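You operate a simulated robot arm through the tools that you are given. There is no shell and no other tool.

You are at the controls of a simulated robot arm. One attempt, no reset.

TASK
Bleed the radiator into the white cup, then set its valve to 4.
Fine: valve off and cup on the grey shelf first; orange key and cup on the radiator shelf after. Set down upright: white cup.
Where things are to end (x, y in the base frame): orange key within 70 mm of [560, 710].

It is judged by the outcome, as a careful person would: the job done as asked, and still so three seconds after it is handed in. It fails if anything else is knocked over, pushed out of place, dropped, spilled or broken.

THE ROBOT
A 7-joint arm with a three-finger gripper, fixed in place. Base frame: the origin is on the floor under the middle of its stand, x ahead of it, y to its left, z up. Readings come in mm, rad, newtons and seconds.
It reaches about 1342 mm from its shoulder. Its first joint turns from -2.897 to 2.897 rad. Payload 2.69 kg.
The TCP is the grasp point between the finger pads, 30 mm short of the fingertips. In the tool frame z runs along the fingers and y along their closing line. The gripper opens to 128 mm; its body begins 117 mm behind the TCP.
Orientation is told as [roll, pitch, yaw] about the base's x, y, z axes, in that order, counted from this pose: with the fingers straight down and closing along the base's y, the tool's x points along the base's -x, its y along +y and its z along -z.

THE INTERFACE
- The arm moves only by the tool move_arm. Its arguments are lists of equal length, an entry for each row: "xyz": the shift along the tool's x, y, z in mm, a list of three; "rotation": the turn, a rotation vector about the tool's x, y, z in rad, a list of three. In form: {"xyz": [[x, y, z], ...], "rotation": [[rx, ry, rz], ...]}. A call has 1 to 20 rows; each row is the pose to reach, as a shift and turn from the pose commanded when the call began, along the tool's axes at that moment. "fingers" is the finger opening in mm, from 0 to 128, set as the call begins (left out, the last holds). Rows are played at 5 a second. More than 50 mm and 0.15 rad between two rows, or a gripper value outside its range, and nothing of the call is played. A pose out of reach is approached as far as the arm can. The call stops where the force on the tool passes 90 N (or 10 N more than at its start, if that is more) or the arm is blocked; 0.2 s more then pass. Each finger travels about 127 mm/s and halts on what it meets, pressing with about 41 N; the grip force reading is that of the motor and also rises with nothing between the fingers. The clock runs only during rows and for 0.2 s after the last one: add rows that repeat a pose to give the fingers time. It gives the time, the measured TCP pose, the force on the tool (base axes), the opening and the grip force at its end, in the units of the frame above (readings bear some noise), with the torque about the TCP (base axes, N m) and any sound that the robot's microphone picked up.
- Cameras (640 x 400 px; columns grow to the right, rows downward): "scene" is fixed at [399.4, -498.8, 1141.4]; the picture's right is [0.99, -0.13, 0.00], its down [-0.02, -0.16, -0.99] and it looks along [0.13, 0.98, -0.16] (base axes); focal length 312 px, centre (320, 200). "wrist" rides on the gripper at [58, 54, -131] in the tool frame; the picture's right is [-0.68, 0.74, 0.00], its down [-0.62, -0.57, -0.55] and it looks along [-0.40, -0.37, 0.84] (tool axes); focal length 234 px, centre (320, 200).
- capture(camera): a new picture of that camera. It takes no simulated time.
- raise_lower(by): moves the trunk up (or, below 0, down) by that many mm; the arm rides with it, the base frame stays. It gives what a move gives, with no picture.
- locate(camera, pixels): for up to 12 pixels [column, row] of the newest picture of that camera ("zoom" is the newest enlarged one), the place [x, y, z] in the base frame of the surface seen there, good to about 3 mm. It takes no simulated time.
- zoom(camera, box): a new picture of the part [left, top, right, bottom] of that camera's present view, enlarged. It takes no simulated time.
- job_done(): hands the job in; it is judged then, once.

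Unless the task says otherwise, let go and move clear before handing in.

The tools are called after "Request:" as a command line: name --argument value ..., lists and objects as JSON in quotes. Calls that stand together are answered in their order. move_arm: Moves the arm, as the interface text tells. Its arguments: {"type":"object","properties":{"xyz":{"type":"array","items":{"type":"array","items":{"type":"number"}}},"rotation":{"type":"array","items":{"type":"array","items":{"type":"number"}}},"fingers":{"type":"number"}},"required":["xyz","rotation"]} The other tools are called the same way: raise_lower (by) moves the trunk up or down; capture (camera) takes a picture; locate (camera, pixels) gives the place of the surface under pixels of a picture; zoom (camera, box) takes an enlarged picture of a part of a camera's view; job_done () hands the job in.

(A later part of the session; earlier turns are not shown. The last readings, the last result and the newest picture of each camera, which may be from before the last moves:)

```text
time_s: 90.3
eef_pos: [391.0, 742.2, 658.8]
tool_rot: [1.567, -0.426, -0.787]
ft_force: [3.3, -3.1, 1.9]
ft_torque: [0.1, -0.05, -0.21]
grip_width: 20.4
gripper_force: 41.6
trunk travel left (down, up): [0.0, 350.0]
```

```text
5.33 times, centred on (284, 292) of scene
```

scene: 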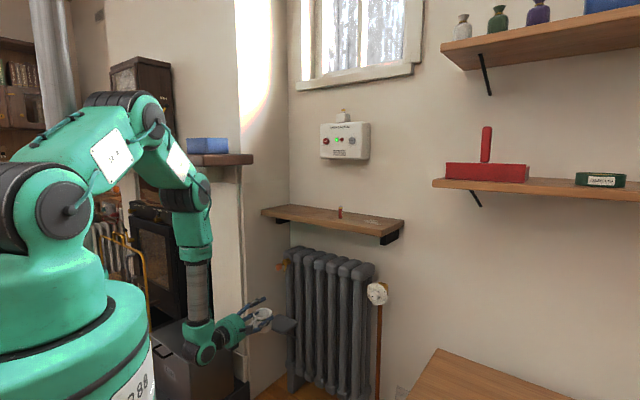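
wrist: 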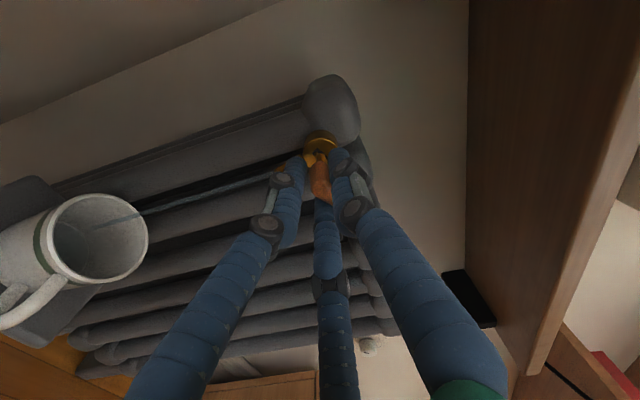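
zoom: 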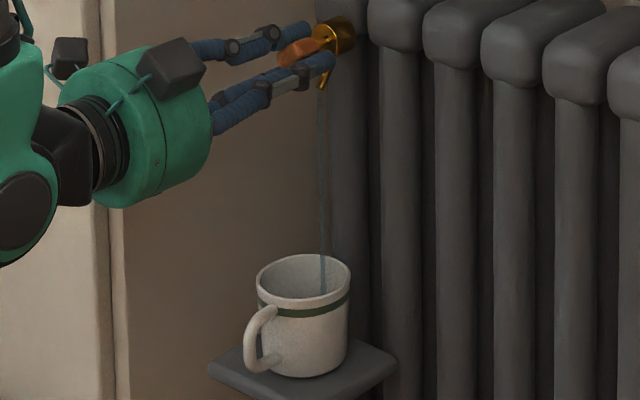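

The stream is steady and the level is rising only slowly (surface z≈406). I'll hold another 2.5 seconds to be sure the radiator is purged, then re-check.

Request:
move_arm --xyz '[[0, 0, 0], [0, 0, 0], [0, 0, 0], [0, 0, 0], [0, 0, 0], [0, 0, 0], [0, 0, 0], [0, 0, 0], [0, 0, 0], [0, 0, 0], [0, 0, 0], [0, 0, 0]]' --rotation '[[0, 0, 0], [0, 0, 0], [0, 0, 0], [0, 0, 0], [0, 0, 0], [0, 0, 0], [0, 0, 0], [0, 0, 0], [0, 0, 0], [0, 0, 0], [0, 0, 0], [0, 0, 0]]'

Request:
zoom --camera "wrist" --box '[30, 180, 190, 300]'

Request:
locate --camera "zoom" --pixels '[[180, 200], [200, 240], [230, 220], [210, 200], [250, 200], [190, 180], [220, 280], [240, 250]]'

Request:
zoom --camera "scene" --box '[268, 255, 300, 330]'

```text
time_s: 93.0
eef_pos: [391.5, 744.2, 657.1]
tool_rot: [1.567, -0.425, -0.785]
ft_force: [0.6, -1.0, 1.2]
ft_torque: [0.06, -0.06, -0.08]
grip_width: 20.5
gripper_force: 41.4
trunk travel left (down, up): [0.0, 350.0]
```

```text
3.33 times, centred on (110, 240) of wrist
```

zoom: 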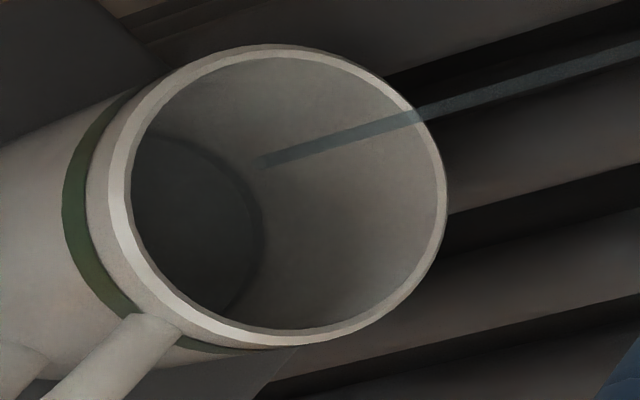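

```text
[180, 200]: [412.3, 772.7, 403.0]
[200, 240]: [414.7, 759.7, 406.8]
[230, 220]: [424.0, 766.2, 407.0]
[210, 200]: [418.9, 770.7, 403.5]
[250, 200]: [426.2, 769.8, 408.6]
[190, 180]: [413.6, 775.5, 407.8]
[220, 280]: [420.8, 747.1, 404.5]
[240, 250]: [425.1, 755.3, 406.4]
```

```text
5.33 times, centred on (284, 292) of scene
```

zoom: 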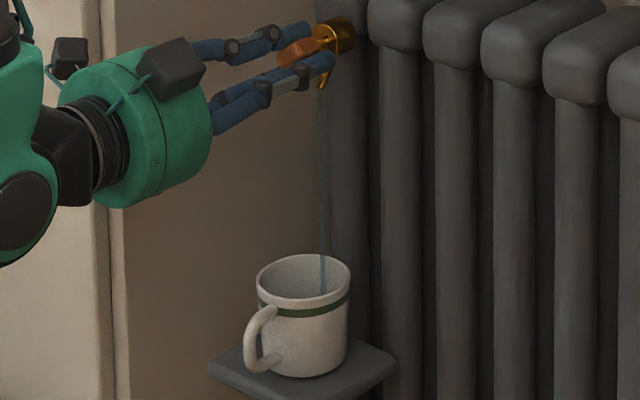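

Water is collecting (the dark surface's edge moved from x≈245 to 260 in the zoom). I'll let it run a few more seconds to be sure all air is out; the cup is far from full.

Request:
move_arm --xyz '[[0, 0, 0], [0, 0, 0], [0, 0, 0], [0, 0, 0], [0, 0, 0], [0, 0, 0], [0, 0, 0], [0, 0, 0], [0, 0, 0], [0, 0, 0], [0, 0, 0], [0, 0, 0], [0, 0, 0], [0, 0, 0], [0, 0, 0]]' --rotation '[[0, 0, 0], [0, 0, 0], [0, 0, 0], [0, 0, 0], [0, 0, 0], [0, 0, 0], [0, 0, 0], [0, 0, 0], [0, 0, 0], [0, 0, 0], [0, 0, 0], [0, 0, 0], [0, 0, 0], [0, 0, 0], [0, 0, 0]]'

Request:
zoom --camera "wrist" --box '[30, 180, 190, 300]'

Request:
zoom --camera "scene" --box '[268, 255, 300, 330]'

```text
time_s: 96.2
eef_pos: [391.1, 743.6, 656.1]
tool_rot: [1.566, -0.426, -0.786]
ft_force: [0.6, -0.8, -0.2]
ft_torque: [0.04, 0.01, -0.02]
grip_width: 20.2
gripper_force: 40.9
trunk travel left (down, up): [0.0, 350.0]
```

```text
3.33 times, centred on (110, 240) of wrist
```

zoom: 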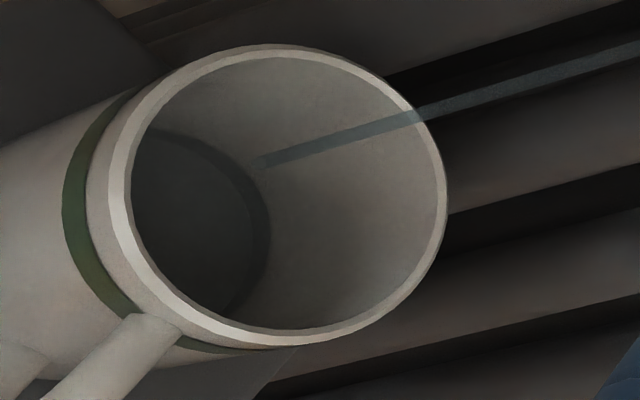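

```text
5.33 times, centred on (284, 292) of scene
```

zoom: 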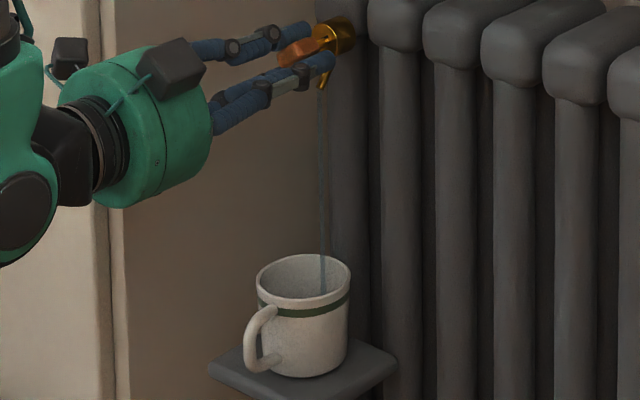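

The surface outline has moved further (edge ≈270), roughly 8–9 mm of water, and the stream is steady with no air. Time to close: turn the key back clockwise 2.0 rad about the fitted pivot.

Request:
move_arm --xyz '[[0.48, -0.32, 0], [0.99, -0.58, 0], [1.54, -0.77, 0], [2.1, -0.89, 0], [2.67, -0.95, 0], [3.25, -0.93, 0], [3.81, -0.84, 0], [4.37, -0.67, 0], [4.9, -0.45, 0], [5.39, -0.15, 0], [5.85, 0.2, 0], [6.25, 0.61, 0], [6.61, 1.06, 0], [6.9, 1.56, 0], [7.13, 2.09, 0], [7.29, 2.64, 0], [7.29, 2.64, 0]]' --rotation '[[0, 0, 0.125], [0, 0, 0.25], [0, 0, 0.375], [0, 0, 0.5], [0, 0, 0.625], [0, 0, 0.75], [0, 0, 0.875], [0, 0, 1.0], [0, 0, 1.125], [0, 0, 1.25], [0, 0, 1.375], [0, 0, 1.5], [0, 0, 1.625], [0, 0, 1.75], [0, 0, 1.875], [0, 0, 2.0], [0, 0, 2.0]]'

Request:
zoom --camera "wrist" --box '[240, 100, 400, 200]'

Request:
zoom --camera "scene" --box '[250, 245, 314, 340]'

```text
time_s: 99.8
eef_pos: [385.3, 748.7, 657.8]
tool_rot: [-1.307, 1.566, 2.62]
ft_force: [11.4, -7.5, 6.7]
ft_torque: [0.27, -0.24, -0.66]
grip_width: 18.6
gripper_force: 40.6
trunk travel left (down, up): [0.0, 350.0]
```

```text
4.00 times, centred on (320, 150) of wrist
```

zoom: 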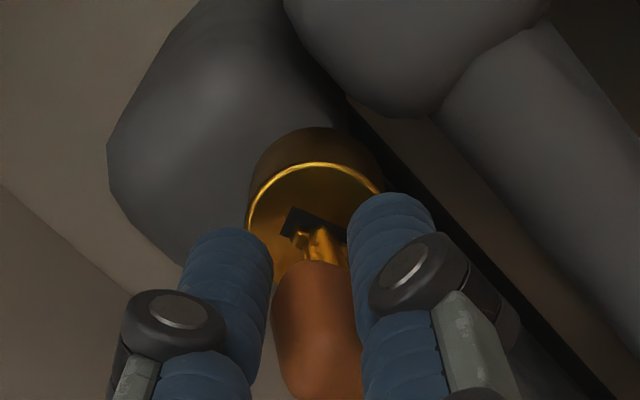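

```text
4.21 times, centred on (282, 292) of scene
```

zoom: 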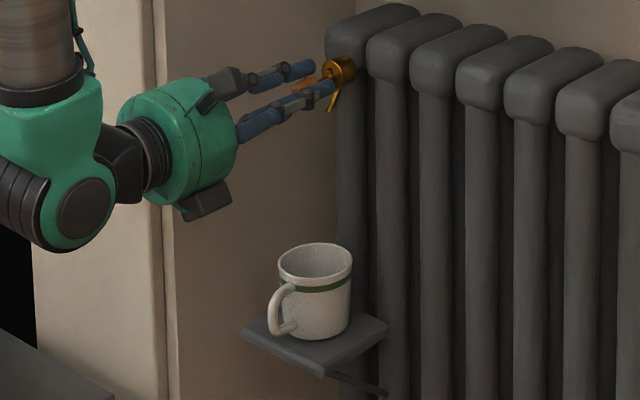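

The stream has stopped. The slot looks slightly lagging behind the key, so I'll look closer to see if the screw is fully back at vertical.

Request:
zoom --camera "wrist" --box '[296, 130, 344, 170]'

Request:
zoom --camera "scene" --box '[270, 250, 294, 270]'

```text
10.00 times, centred on (320, 150) of wrist
```

zoom: 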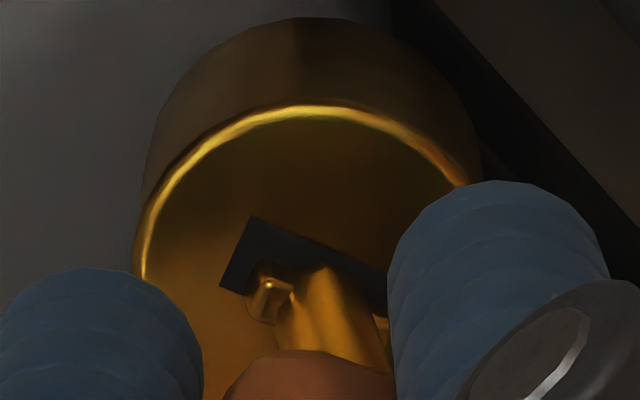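

```text
16.00 times, centred on (282, 260) of scene
```

zoom: 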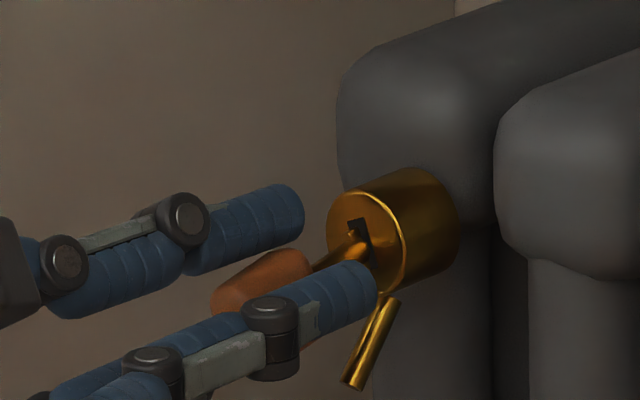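

The slot's short edge shows the screw is still ~25° short of vertical (backlash between key and slot). I'll turn clockwise a further 0.4 rad, watching the torque for the closed stop.

Request:
move_arm --xyz '[[0.7, 0.57, 0], [1.02, 0.38, 0], [1.35, 0.22, 0], [1.7, 0.09, 0], [1.7, 0.09, 0]]' --rotation '[[0, 0, 0.1], [0, 0, 0.2], [0, 0, 0.3], [0, 0, 0.4], [0, 0, 0.4]]'

Request:
zoom --camera "wrist" --box '[296, 130, 344, 170]'

Request:
zoom --camera "scene" --box '[270, 250, 294, 270]'

```text
time_s: 101.0
eef_pos: [384.5, 749.8, 657.9]
tool_rot: [-1.564, 1.165, 2.36]
ft_force: [2.9, -6.4, 5.6]
ft_torque: [0.12, -0.15, -0.33]
grip_width: 18.4
gripper_force: 40.8
trunk travel left (down, up): [0.0, 350.0]
```

```text
10.00 times, centred on (320, 150) of wrist
```

zoom: 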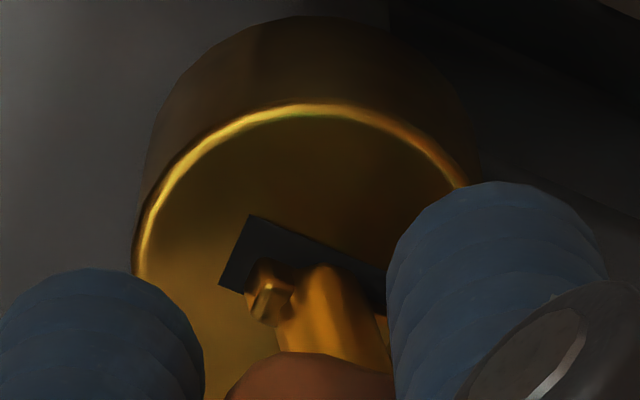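

```text
16.00 times, centred on (282, 260) of scene
```

zoom: 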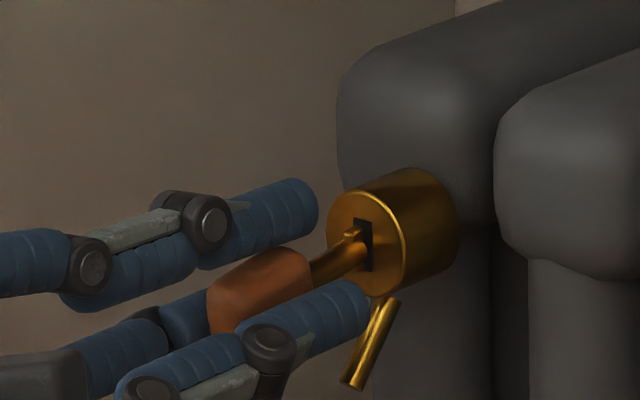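

The scene zoom shows the slot back to vertical as at the start (zoom (363,245)), and no flow. I'll give a small extra clockwise nudge to feel for the closed stop.

Request:
move_arm --xyz '[[0.3, 0.1, 0], [0.3, 0.1, 0], [0.3, 0.1, 0]]' --rotation '[[0, 0, 0.05], [0, 0, 0.1], [0, 0, 0.1]]'

Request:
zoom --camera "wrist" --box '[296, 130, 344, 170]'

Request:
zoom --camera "scene" --box '[270, 250, 294, 270]'

```text
time_s: 101.8
eef_pos: [383.4, 749.3, 658.5]
tool_rot: [-1.567, 1.066, 2.36]
ft_force: [0.0, -3.3, 6.4]
ft_torque: [0.16, -0.19, -0.13]
grip_width: 18.5
gripper_force: 41.0
trunk travel left (down, up): [0.0, 350.0]
```

```text
10.00 times, centred on (320, 150) of wrist
```

zoom: 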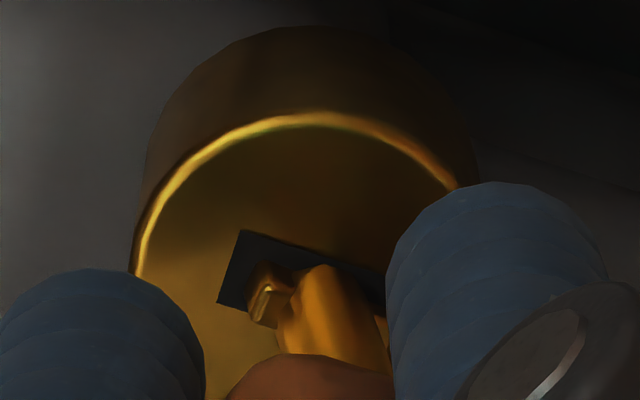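

```text
16.00 times, centred on (282, 260) of scene
```

zoom: 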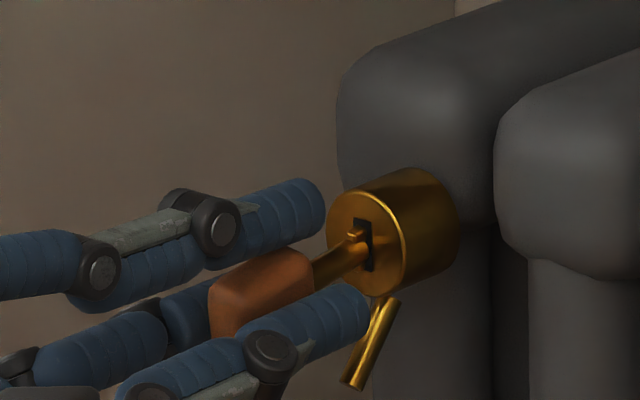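

The slot stayed vertical in the scene while the key moved slightly within its play, so the screw is seated closed. The bit sits in the slot as at the start; I'll try drawing the key out 8 mm and watch the force.

Request:
move_arm --xyz '[[0, 0, -2], [0, 0, -5], [0, 0, -8], [0, 0, -8]]' --rotation '[[0, 0, 0], [0, 0, 0], [0, 0, 0], [0, 0, 0]]'

Request:
zoom --camera "wrist" --box '[280, 120, 360, 180]'

Request:
zoom --camera "scene" --box '[266, 250, 298, 275]'

```text
time_s: 102.8
eef_pos: [378.8, 742.2, 658.6]
tool_rot: [-1.565, 1.069, 2.361]
ft_force: [1.0, -1.9, -1.1]
ft_torque: [-0.05, 0.0, -0.11]
grip_width: 18.2
gripper_force: 40.8
trunk travel left (down, up): [0.0, 350.0]
```

```text
6.67 times, centred on (320, 150) of wrist
```

zoom: 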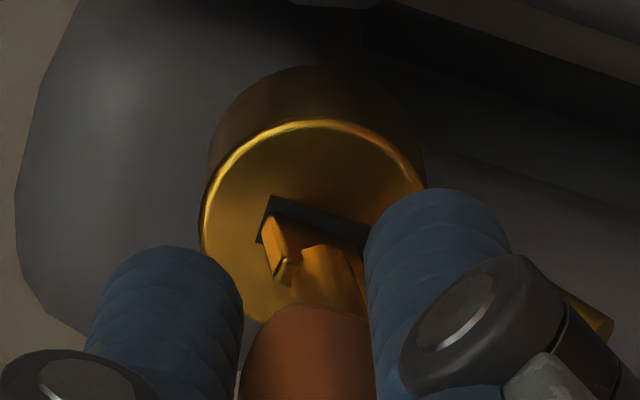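

```text
16.00 times, centred on (282, 262) of scene
```

zoom: 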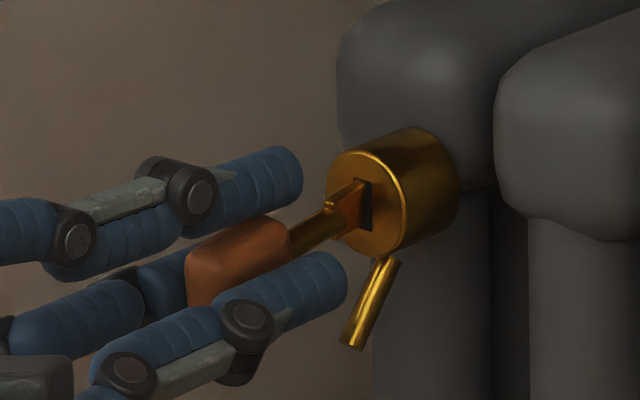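

The key is sliding out with almost no force; the bit is emerging from the slot. Pull another 35 mm to clear it.

Request:
move_arm --xyz '[[0, 0, -6], [0, 0, -13], [0, 0, -20], [0, 0, -28], [0, 0, -36], [0, 0, -36]]' --rotation '[[0, 0, 0], [0, 0, 0], [0, 0, 0], [0, 0, 0], [0, 0, 0], [0, 0, 0]]'

Request:
zoom --camera "wrist" --box '[240, 100, 400, 200]'

Request:
zoom --camera "scene" --box '[254, 245, 302, 275]'

```text
time_s: 104.2
eef_pos: [354.3, 715.2, 658.5]
tool_rot: [-1.566, 1.066, 2.36]
ft_force: [0.6, 0.5, -0.1]
ft_torque: [0.04, 0.01, -0.01]
grip_width: 18.1
gripper_force: 40.5
trunk travel left (down, up): [0.0, 350.0]
```

```text
4.00 times, centred on (320, 150) of wrist
```

zoom: 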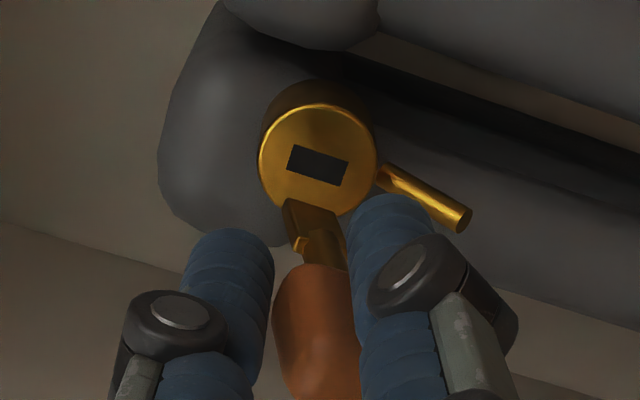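

```text
13.33 times, centred on (278, 260) of scene
```

zoom: 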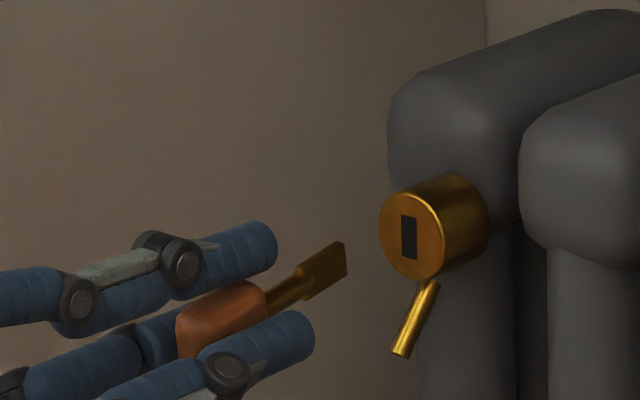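

The key is out and firmly held, and the slot is back vertical (closed). Now back away 60 mm and rise in front of the shelf edge to z≈950.

Request:
move_arm --xyz '[[0, 0, -30], [0, 0, -60], [36, -20, -60], [72, -40, -60], [108, -60, -60], [144, -80, -60], [180, -100, -60], [216, -119.7, -60], [253.8, -140.4, -60], [253.8, -140.4, -60]]' --rotation '[[0, 0, 0], [0, 0, 0], [0, 0, 0], [0, 0, 0], [0, 0, 0], [0, 0, 0], [0, 0, 0], [0, 0, 0], [0, 0, 0], [0, 0, 0]]'

Request:
capture --camera "scene"

Request:
zoom --camera "scene" --box '[200, 160, 328, 240]'

```text
time_s: 106.3
eef_pos: [311.5, 675.9, 946.7]
tool_rot: [-1.565, 1.068, 2.359]
ft_force: [-0.5, -0.6, -0.3]
ft_torque: [0.0, 0.05, 0.02]
grip_width: 18.0
gripper_force: 40.9
trunk travel left (down, up): [0.0, 350.0]
```

```text
taken
```

scene: 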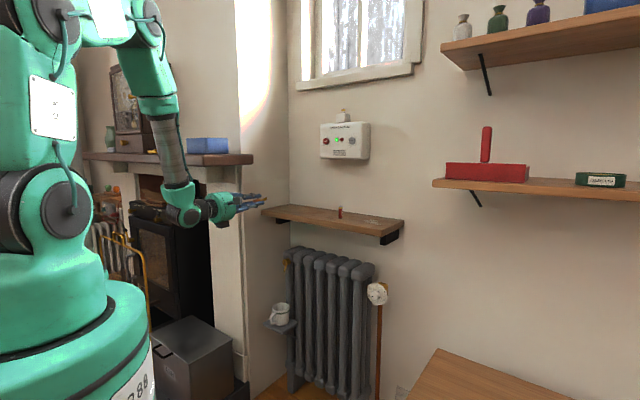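

```text
5.00 times, centred on (264, 200) of scene
```

zoom: 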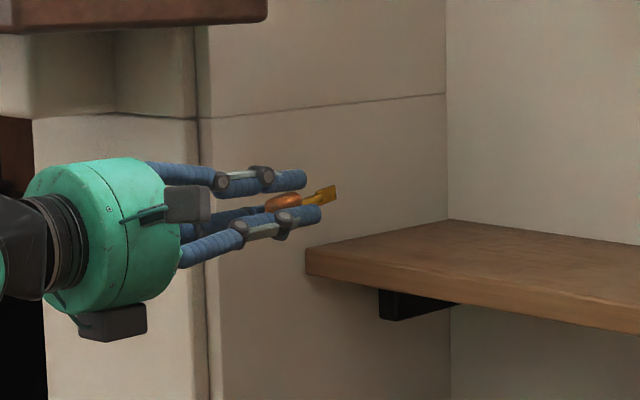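

The key is held with its bit pointing to the wall. Move over the radiator shelf to above (≈533, 688) for the TCP, yaw 40°, still ~50 mm above the shelf.

Request:
move_arm --xyz '[[14.9, 25.7, 33], [29.9, 51.3, 65.9], [44.8, 77, 98.9], [59.8, 102.6, 131.8], [74.7, 128.3, 164.8], [74.7, 128.3, 164.8]]' --rotation '[[-0.0153, 0.0085, 0], [-0.0306, 0.0169, 0], [-0.0458, 0.0254, 0], [-0.0611, 0.0338, 0], [-0.0764, 0.0423, 0], [-0.0764, 0.0423, 0]]'

Request:
capture --camera "wrist"

Request:
zoom --camera "scene" --box '[260, 170, 388, 250]'

```text
time_s: 107.8
eef_pos: [533.4, 686.3, 953.2]
tool_rot: [-1.565, 1.069, 2.273]
ft_force: [0.2, -0.8, -0.6]
ft_torque: [-0.04, 0.04, 0.0]
grip_width: 18.0
gripper_force: 41.4
trunk travel left (down, up): [0.0, 350.0]
```

```text
taken
```

wrist: 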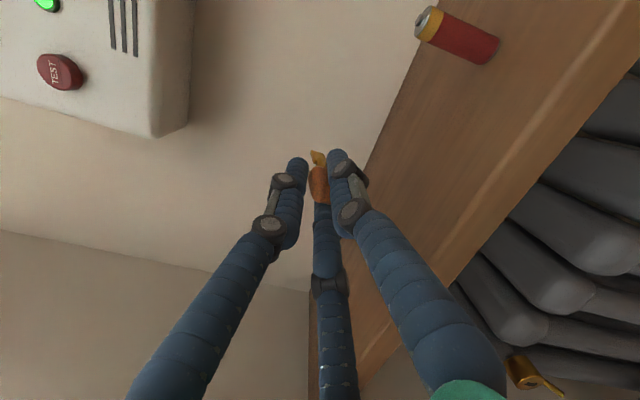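

```text
5.00 times, centred on (324, 210) of scene
```

zoom: 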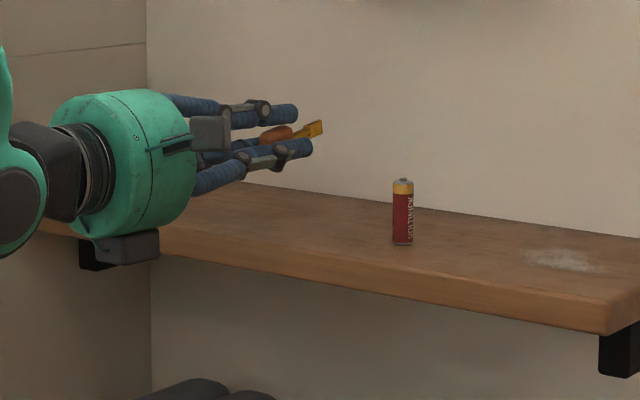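

The key is above the shelf, battery ~90 mm away to the right. Lower 45 mm and check clearance.

Request:
move_arm --xyz '[[-13.1, 7.3, 0], [-26.3, 14.5, 0], [-39.4, 21.8, 0], [-39.4, 21.8, 0]]' --rotation '[[0, 0, 0], [0, 0, 0], [0, 0, 0], [0, 0, 0]]'

Request:
zoom --camera "scene" --box '[290, 180, 354, 220]'

Request:
zoom --camera "wrist" --box '[260, 110, 388, 230]'

```text
time_s: 108.8
eef_pos: [534.3, 688.0, 906.5]
tool_rot: [-1.567, 1.069, 2.272]
ft_force: [0.4, -0.1, 0.0]
ft_torque: [-0.02, -0.03, -0.01]
grip_width: 17.9
gripper_force: 41.0
trunk travel left (down, up): [0.0, 350.0]
```

```text
10.00 times, centred on (322, 200) of scene
```

zoom: 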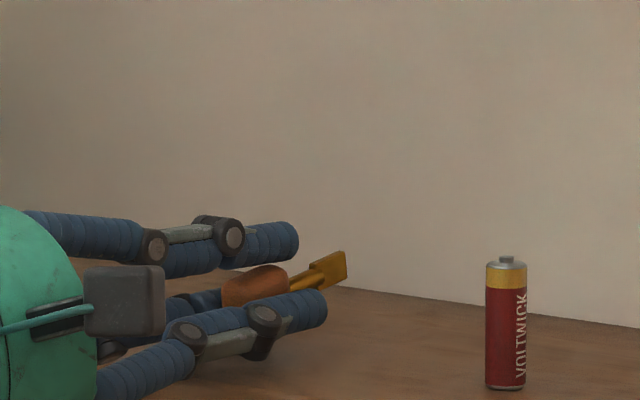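

```text
3.33 times, centred on (324, 170) of wrist
```

zoom: 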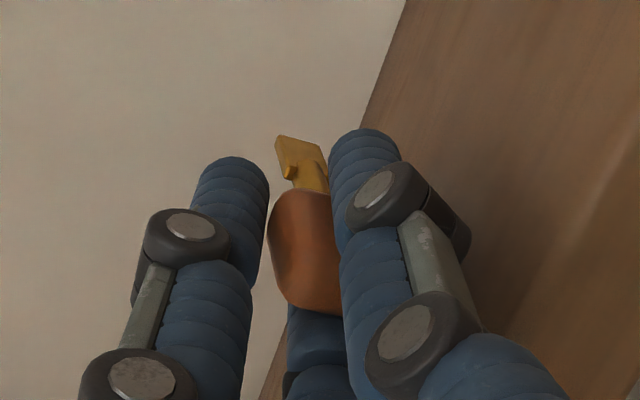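

Request:
move_arm --xyz '[[-1.75, 0.97, 0], [-3.5, 1.94, 0], [-5.25, 2.9, 0], [-5.25, 2.9, 0]]' --rotation '[[0, 0, 0], [0, 0, 0], [0, 0, 0], [0, 0, 0]]'

Request:
zoom --camera "scene" --box '[290, 180, 354, 220]'

```text
time_s: 109.8
eef_pos: [533.0, 687.3, 901.8]
tool_rot: [-1.564, 1.068, 2.273]
ft_force: [1.3, -0.2, -0.4]
ft_torque: [-0.02, 0.0, 0.0]
grip_width: 17.7
gripper_force: 40.7
trunk travel left (down, up): [0.0, 350.0]
```

```text
10.00 times, centred on (322, 200) of scene
```

zoom: 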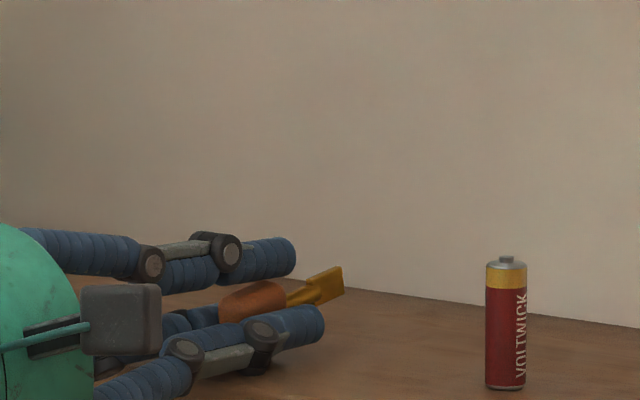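

Request:
move_arm --xyz '[[-0.9, 0.5, 0], [-1.75, 0.97, 0], [-2.6, 1.45, 0], [-2.6, 1.45, 0]]' --rotation '[[0, 0, 0], [0, 0, 0], [0, 0, 0], [0, 0, 0]]'

Request:
locate --camera "scene" --pixels '[[318, 213], [320, 213.5], [322, 211], [325, 208], [314, 214], [316, 209]]'

```text
time_s: 110.8
eef_pos: [533.4, 687.5, 900.5]
tool_rot: [-1.572, 1.067, 2.269]
ft_force: [0.1, 4.1, 13.9]
ft_torque: [0.04, 0.0, -0.01]
grip_width: 18.0
gripper_force: 40.5
trunk travel left (down, up): [0.0, 350.0]
```

```text
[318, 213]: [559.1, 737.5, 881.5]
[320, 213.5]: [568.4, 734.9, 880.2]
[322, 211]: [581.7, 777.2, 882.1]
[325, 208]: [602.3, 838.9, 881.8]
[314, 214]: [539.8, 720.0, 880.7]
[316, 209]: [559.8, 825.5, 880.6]
```

Contact with the shelf (13.9 N). I'll ease up ~1 mm and open just slightly so the key is released without pushing the lower fingers into the shelf.

Request:
move_arm --xyz '[[0.9, -0.5, 0], [1.75, -0.97, 0], [1.75, -0.97, 0]]' --rotation '[[0, 0, 0], [0, 0, 0], [0, 0, 0]]' --fingers 25

Request:
zoom --camera "scene" --box '[290, 180, 354, 220]'

Request:
zoom --camera "wrist" --box '[260, 110, 388, 230]'

```text
time_s: 111.5
eef_pos: [534.3, 686.9, 899.3]
tool_rot: [-1.564, 1.069, 2.275]
ft_force: [-0.5, -1.3, 0.5]
ft_torque: [0.01, 0.06, -0.01]
grip_width: 24.4
gripper_force: 0.1
trunk travel left (down, up): [0.0, 350.0]
```

```text
10.00 times, centred on (322, 200) of scene
```

zoom: 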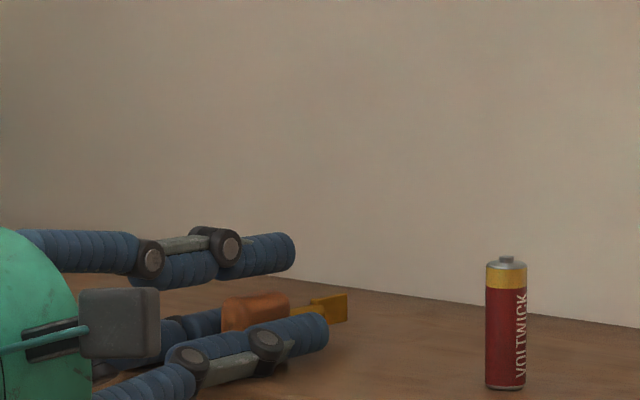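

```text
3.33 times, centred on (324, 170) of wrist
```

zoom: 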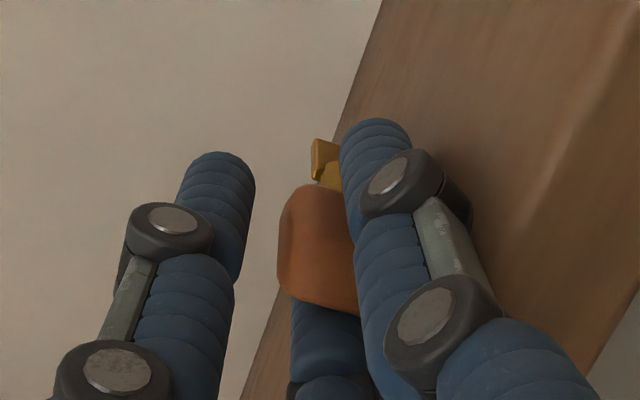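

The key has settled onto the shelf between the fingers. Raise straight up 12 mm and check that the key stays behind.

Request:
move_arm --xyz '[[3.5, -1.94, 0], [7, -3.9, 0], [10.5, -5.8, 0], [10.5, -5.8, 0]]' --rotation '[[0, 0, 0], [0, 0, 0], [0, 0, 0], [0, 0, 0]]' --fingers 30

Request:
zoom --camera "scene" --box '[290, 180, 354, 220]'

Request:
zoom --camera "wrist" --box '[260, 110, 388, 230]'

```text
time_s: 112.5
eef_pos: [534.1, 687.3, 912.0]
tool_rot: [-1.566, 1.069, 2.272]
ft_force: [-0.5, 0.0, -0.2]
ft_torque: [0.0, 0.02, -0.01]
grip_width: 30.1
gripper_force: 0.0
trunk travel left (down, up): [0.0, 350.0]
```

```text
10.00 times, centred on (322, 200) of scene
```

zoom: 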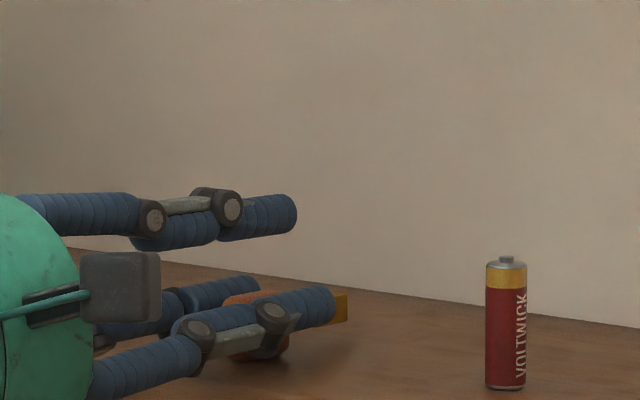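

```text
3.33 times, centred on (324, 170) of wrist
```

zoom: 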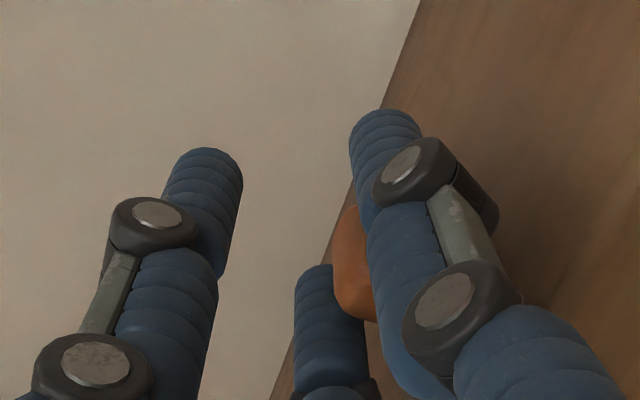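

The key stays on the shelf. Raise a further 40 mm and then back off.

Request:
move_arm --xyz '[[8.7, -4.8, 0], [17.5, -9.7, 0], [35, -19.4, 0], [35, -19.4, -30], [35, -19.4, -70], [35, -19.4, -110], [35, -19.4, -140]]' --rotation '[[0, 0, 0], [0, 0, 0], [0, 0, 0], [0, 0, 0], [0, 0, 0], [0, 0, 0], [0, 0, 0]]' --fingers 40

Request:
zoom --camera "scene" --box '[290, 180, 354, 220]'

Request:
capture --camera "scene"

```text
time_s: 114.2
eef_pos: [423.6, 598.5, 955.0]
tool_rot: [-1.565, 1.068, 2.273]
ft_force: [-0.1, -0.8, 0.3]
ft_torque: [0.01, 0.0, -0.03]
grip_width: 40.0
gripper_force: 0.0
trunk travel left (down, up): [0.0, 350.0]
```

```text
10.00 times, centred on (322, 200) of scene
```

zoom: 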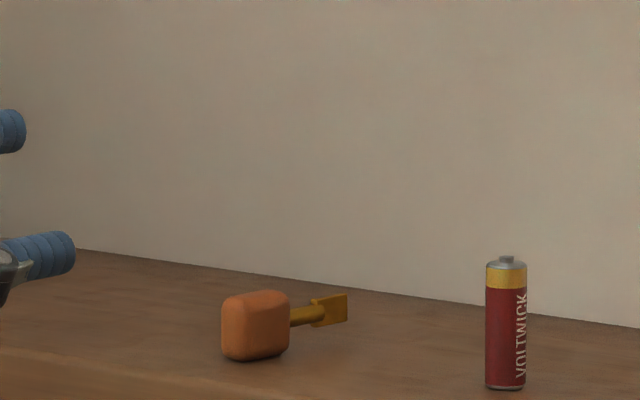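

```text
taken
```

scene: 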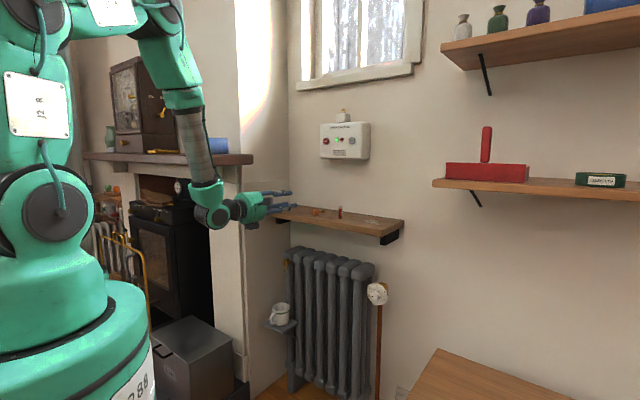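

The key rests on the shelf. Check its coordinates against the [560, 710] target.

Request:
zoom --camera "scene" --box '[290, 180, 354, 220]'

Request:
locate --camera "zoom" --pixels '[[240, 330], [275, 325], [305, 315], [335, 308], [255, 295], [250, 355]]'

Request:
capture --camera "wrist"

```text
10.00 times, centred on (322, 200) of scene
```

zoom: 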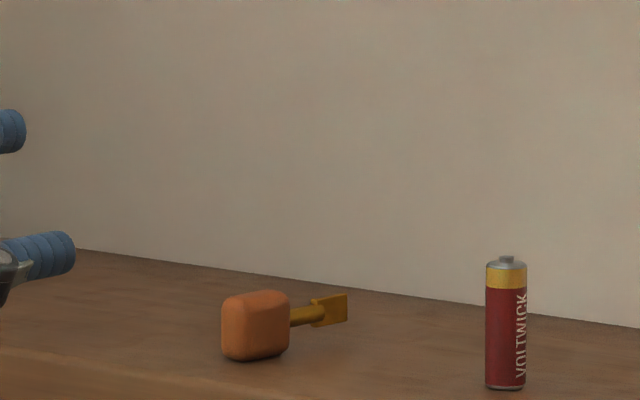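

```text
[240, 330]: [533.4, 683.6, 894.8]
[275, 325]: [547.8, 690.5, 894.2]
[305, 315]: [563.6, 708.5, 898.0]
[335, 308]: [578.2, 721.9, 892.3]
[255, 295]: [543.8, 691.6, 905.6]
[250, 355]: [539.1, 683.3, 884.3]
```

```text
taken
```

wrist: 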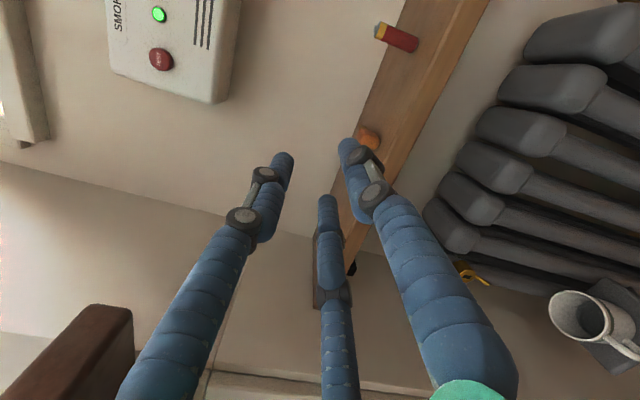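

Key centre is about (558, 705), within a few mm of the target. Now go back for the cup: move down to the pre-grasp in front of the grey shelf (yaw 50°, roll 30°, fingers opening to 108).

Request:
move_arm --xyz '[[-39.1, 11.2, -6.3], [-78.1, 22.4, -12.5], [-117.2, 33.6, -18.8], [-156.3, 44.8, -25], [-195.3, 56, -31.3], [-234.4, 67.3, -37.5], [-273.5, 78.5, -43.8], [-312.5, 89.7, -50], [-351.6, 100.9, -56.3], [-390.7, 112.1, -62.5], [-429.7, 123.3, -68.8], [-468.8, 134.5, -75], [-468.8, 134.5, -75]]' --rotation '[[0.0125, -0.0069, 0.0017], [0.025, -0.0138, 0.0033], [0.0375, -0.0208, 0.005], [0.05, -0.0277, 0.0067], [0.0625, -0.0346, 0.0083], [0.075, -0.0415, 0.01], [0.0875, -0.0484, 0.0117], [0.1, -0.0553, 0.0133], [0.1125, -0.0623, 0.015], [0.125, -0.0692, 0.0167], [0.1375, -0.0761, 0.0183], [0.15, -0.083, 0.02], [0.15, -0.083, 0.02]]' --fingers 108

Request:
zoom --camera "scene" --box '[246, 280, 310, 340]'

Request:
capture --camera "wrist"

```text
time_s: 117.0
eef_pos: [299.6, 628.5, 479.1]
tool_rot: [-1.569, 1.047, 2.441]
ft_force: [-0.7, 0.1, 0.1]
ft_torque: [0.03, -0.01, 0.04]
grip_width: 107.9
gripper_force: 0.1
trunk travel left (down, up): [0.0, 350.0]
```

```text
6.67 times, centred on (278, 310) of scene
```

zoom: 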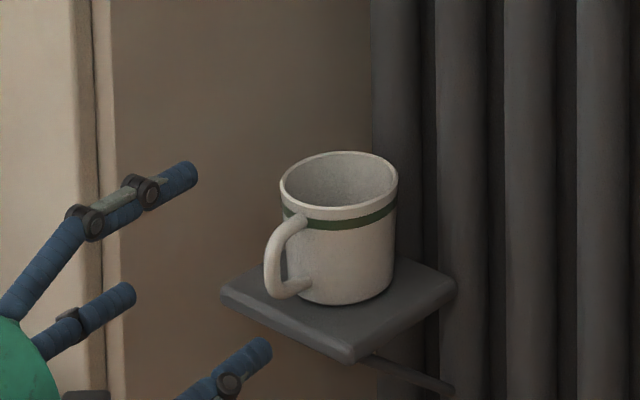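

```text
taken
```

wrist: 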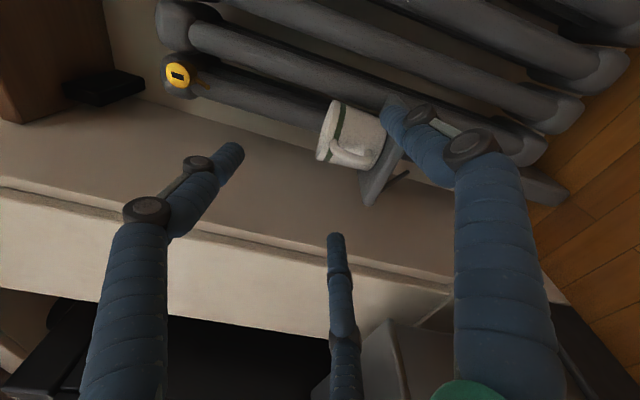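

Locate the cup rim to get the exact centre relative to the tool axis.

Request:
locate --camera "zoom" --pixels '[[283, 195], [396, 188], [343, 154], [335, 218], [310, 214], [370, 212], [375, 160], [300, 165], [270, 260], [345, 300]]'

```text
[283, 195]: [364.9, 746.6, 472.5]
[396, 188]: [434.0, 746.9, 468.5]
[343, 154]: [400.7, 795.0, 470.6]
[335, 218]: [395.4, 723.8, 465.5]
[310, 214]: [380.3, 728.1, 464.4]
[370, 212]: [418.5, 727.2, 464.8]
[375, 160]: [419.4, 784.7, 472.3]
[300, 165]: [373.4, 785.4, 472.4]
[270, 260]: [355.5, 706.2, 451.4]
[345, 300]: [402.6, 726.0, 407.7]
```

The cup centre is (400, 758.5): 7 mm left of the tool axis and 164 mm ahead. Shift left, advance 100 mm, then check.

Request:
move_arm --xyz '[[-2.6, -6.5, 0], [-2.6, -6.5, 35], [-2.6, -6.5, 70], [-2.6, -6.5, 100], [-2.6, -6.5, 100]]' --rotation '[[0, 0, 0], [0, 0, 0], [0, 0, 0], [0, 0, 0], [0, 0, 0]]' --fingers 108

Request:
zoom --camera "scene" --box '[246, 280, 310, 340]'

Request:
capture --camera "wrist"

```text
time_s: 118.2
eef_pos: [356.5, 711.0, 480.0]
tool_rot: [-1.569, 1.048, 2.441]
ft_force: [0.7, 0.8, 0.7]
ft_torque: [-0.03, 0.03, -0.01]
grip_width: 108.0
gripper_force: 0.2
trunk travel left (down, up): [0.0, 350.0]
```

```text
6.67 times, centred on (278, 310) of scene
```

zoom: 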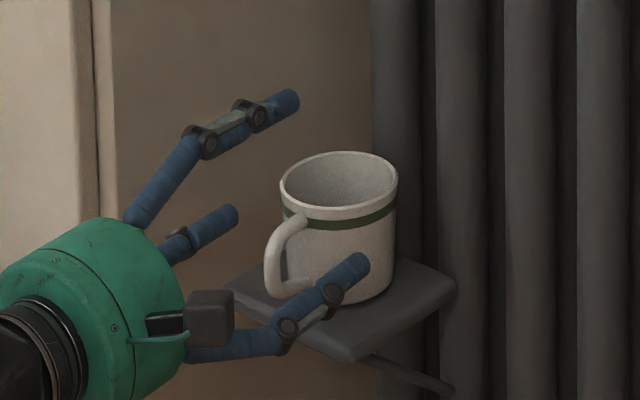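

```text
taken
```

wrist: 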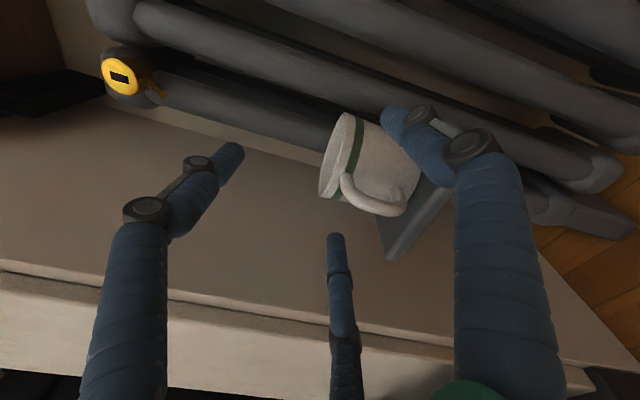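

Request:
move_arm --xyz '[[0.7, 1.2, 15], [0.7, 1.2, 30], [0.7, 1.2, 44], [0.7, 1.2, 51], [0.7, 1.2, 51]]' --rotation '[[0, 0, 0], [0, 0, 0], [0, 0, 0], [0, 0, 0], [0, 0, 0]]' --fingers 108

Request:
zoom --camera "scene" --box '[258, 290, 306, 335]'

Request:
capture --camera "wrist"

```text
time_s: 119.3
eef_pos: [390.1, 749.8, 479.6]
tool_rot: [-1.569, 1.048, 2.443]
ft_force: [0.3, 0.4, -0.1]
ft_torque: [0.02, 0.03, -0.01]
grip_width: 108.0
gripper_force: 0.0
trunk travel left (down, up): [0.0, 350.0]
```

```text
8.89 times, centred on (282, 312) of scene
```

zoom: 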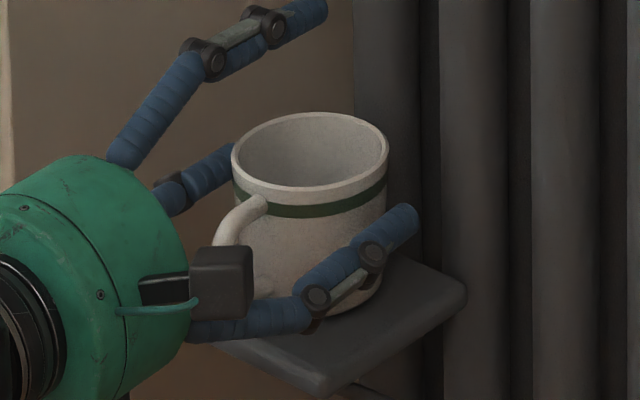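

```text
taken
```

wrist: 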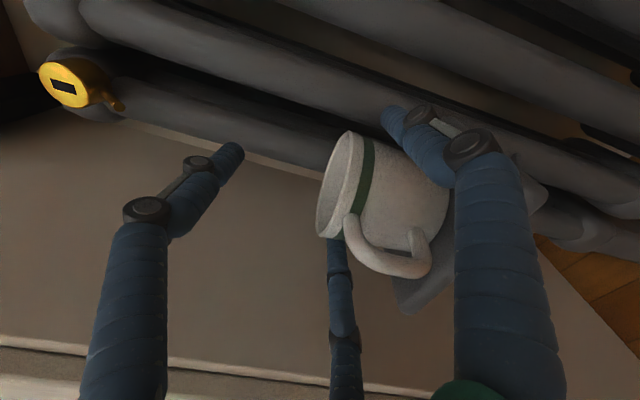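

Same relation as in the first successful grasp. Close to 70 as before.

Request:
move_arm --xyz '[[0, 0, 0], [0, 0, 0], [0, 0, 0], [0, 0, 0], [0, 0, 0]]' --rotation '[[0, 0, 0], [0, 0, 0], [0, 0, 0], [0, 0, 0], [0, 0, 0]]' --fingers 70

Request:
zoom --camera "scene" --box '[258, 290, 306, 335]'

```text
time_s: 120.5
eef_pos: [389.6, 749.0, 479.2]
tool_rot: [-1.567, 1.047, 2.442]
ft_force: [-0.9, 0.0, 0.2]
ft_torque: [-0.01, 0.03, 0.02]
grip_width: 75.1
gripper_force: 40.7
trunk travel left (down, up): [0.0, 350.0]
```

```text
8.89 times, centred on (282, 312) of scene
```

zoom: 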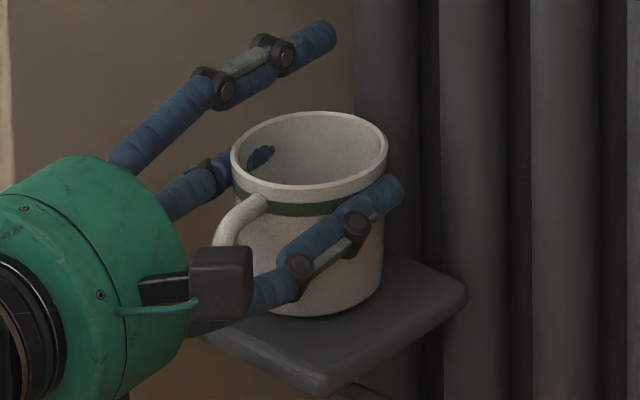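

Gripped at 75 mm, 41 N, just as before. Lift slowly 15 mm and check.

Request:
move_arm --xyz '[[1.7, -1, 0], [4.3, -2.5, 0], [7.8, -4.5, 0], [10.4, -6, 0], [13, -7.5, 0], [13, -7.5, 0]]' --rotation '[[0, 0, 0], [0, 0, 0], [0, 0, 0], [0, 0, 0], [0, 0, 0], [0, 0, 0]]'

Request:
zoom --camera "scene" --box '[258, 290, 306, 335]'

```text
time_s: 122.0
eef_pos: [390.0, 750.5, 493.5]
tool_rot: [-1.568, 1.047, 2.443]
ft_force: [-0.4, -0.7, -3.3]
ft_torque: [0.01, -0.03, 0.02]
grip_width: 75.3
gripper_force: 41.5
trunk travel left (down, up): [0.0, 350.0]
```

```text
8.89 times, centred on (282, 312) of scene
```

zoom: 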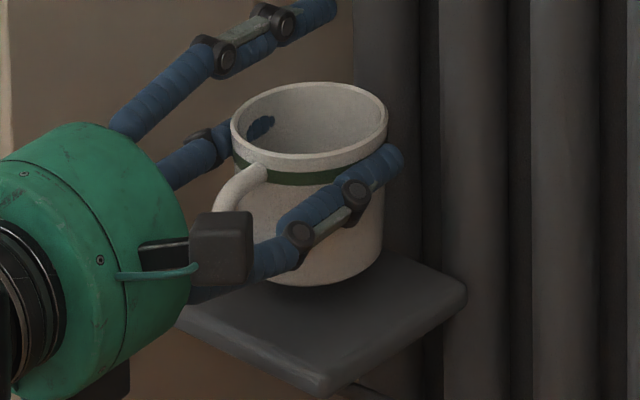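

The cup is up and level (−3.3 N now with water). Retreat gently with a smooth speed ramp.

Request:
move_arm --xyz '[[1.7, -1, -2], [3.5, -2, -7], [4.3, -2.5, -15], [4.3, -2.5, -24], [4.3, -2.5, -34], [4.3, -2.5, -44], [4.3, -2.5, -54], [4.3, -2.5, -64], [4.3, -2.5, -74], [4.3, -2.5, -84], [4.3, -2.5, -94], [4.3, -2.5, -103], [4.3, -2.5, -110], [4.3, -2.5, -114], [4.3, -2.5, -116], [4.3, -2.5, -116]]' --rotation '[[0, 0, 0], [0, 0, 0], [0, 0, 0], [0, 0, 0], [0, 0, 0], [0, 0, 0], [0, 0, 0], [0, 0, 0], [0, 0, 0], [0, 0, 0], [0, 0, 0], [0, 0, 0], [0, 0, 0], [0, 0, 0], [0, 0, 0], [0, 0, 0]]'

Request:
zoom --camera "scene" --box '[230, 280, 310, 340]'

```text
time_s: 125.3
eef_pos: [316.6, 662.4, 498.6]
tool_rot: [-1.567, 1.048, 2.441]
ft_force: [0.4, -0.8, -3.0]
ft_torque: [-0.03, 0.01, 0.0]
grip_width: 74.9
gripper_force: 40.4
trunk travel left (down, up): [0.0, 350.0]
```

```text
6.67 times, centred on (270, 310) of scene
```

zoom: 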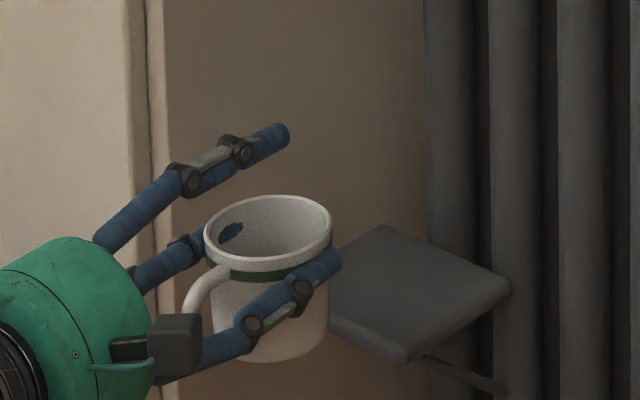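

Level and steady. Raise slowly in two smooth stages toward the radiator shelf height.

Request:
move_arm --xyz '[[3.5, -2, 0], [10.4, -6, 0], [20.8, -12, 0], [34.6, -20, 0], [50.2, -29, 0], [65.8, -38, 0], [81.4, -47, 0], [97, -56, 0], [112.6, -65, 0], [128.2, -74, 0], [143.8, -83, 0], [159.3, -92, 0], [174.9, -101, 0], [190.5, -110, 0], [204.4, -118, 0], [214.8, -124, 0], [221.7, -128, 0], [225.2, -130, 0], [225.2, -130, 0]]' --rotation '[[0, 0, 0], [0, 0, 0], [0, 0, 0], [0, 0, 0], [0, 0, 0], [0, 0, 0], [0, 0, 0], [0, 0, 0], [0, 0, 0], [0, 0, 0], [0, 0, 0], [0, 0, 0], [0, 0, 0], [0, 0, 0], [0, 0, 0], [0, 0, 0], [0, 0, 0], [0, 0, 0], [0, 0, 0]]'

Request:
move_arm --xyz '[[3.5, -2, 0], [10.4, -6, 0], [20.8, -12, 0], [34.6, -20, 0], [50.2, -29, 0], [65.8, -38, 0], [81.4, -47, 0], [97, -56, 0], [112.6, -65, 0], [128.2, -74, 0], [143.8, -83, 0], [159.3, -92, 0], [173.2, -100, 0], [184.5, -106.5, 0], [193.1, -111.5, 0], [198.3, -114.5, 0], [200.9, -116, 0], [200.9, -116, 0]]' --rotation '[[0, 0, 0], [0, 0, 0], [0, 0, 0], [0, 0, 0], [0, 0, 0], [0, 0, 0], [0, 0, 0], [0, 0, 0], [0, 0, 0], [0, 0, 0], [0, 0, 0], [0, 0, 0], [0, 0, 0], [0, 0, 0], [0, 0, 0], [0, 0, 0], [0, 0, 0], [0, 0, 0]]'

Request:
zoom --camera "scene" --box '[200, 160, 328, 240]'

```text
time_s: 129.3
eef_pos: [316.1, 661.8, 759.2]
tool_rot: [-1.565, 1.047, 2.442]
ft_force: [0.3, -1.0, -1.8]
ft_torque: [0.0, 0.01, 0.02]
grip_width: 75.0
gripper_force: 41.4
trunk travel left (down, up): [0.0, 350.0]
```

```text
time_s: 133.2
eef_pos: [315.8, 662.5, 990.7]
tool_rot: [-1.569, 1.047, 2.441]
ft_force: [-0.2, 0.0, -1.9]
ft_torque: [-0.02, 0.0, 0.01]
grip_width: 75.0
gripper_force: 41.0
trunk travel left (down, up): [0.0, 350.0]
```

```text
5.00 times, centred on (264, 200) of scene
```

zoom: 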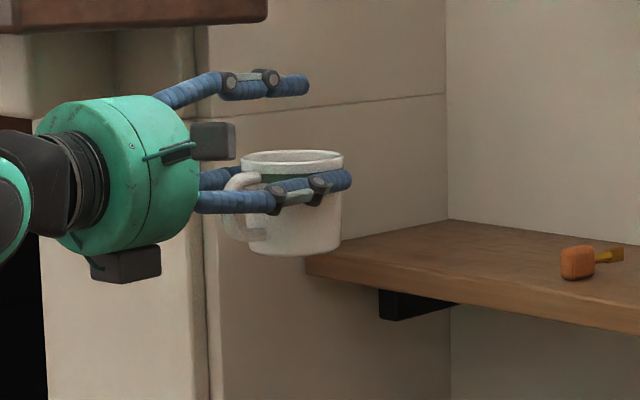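

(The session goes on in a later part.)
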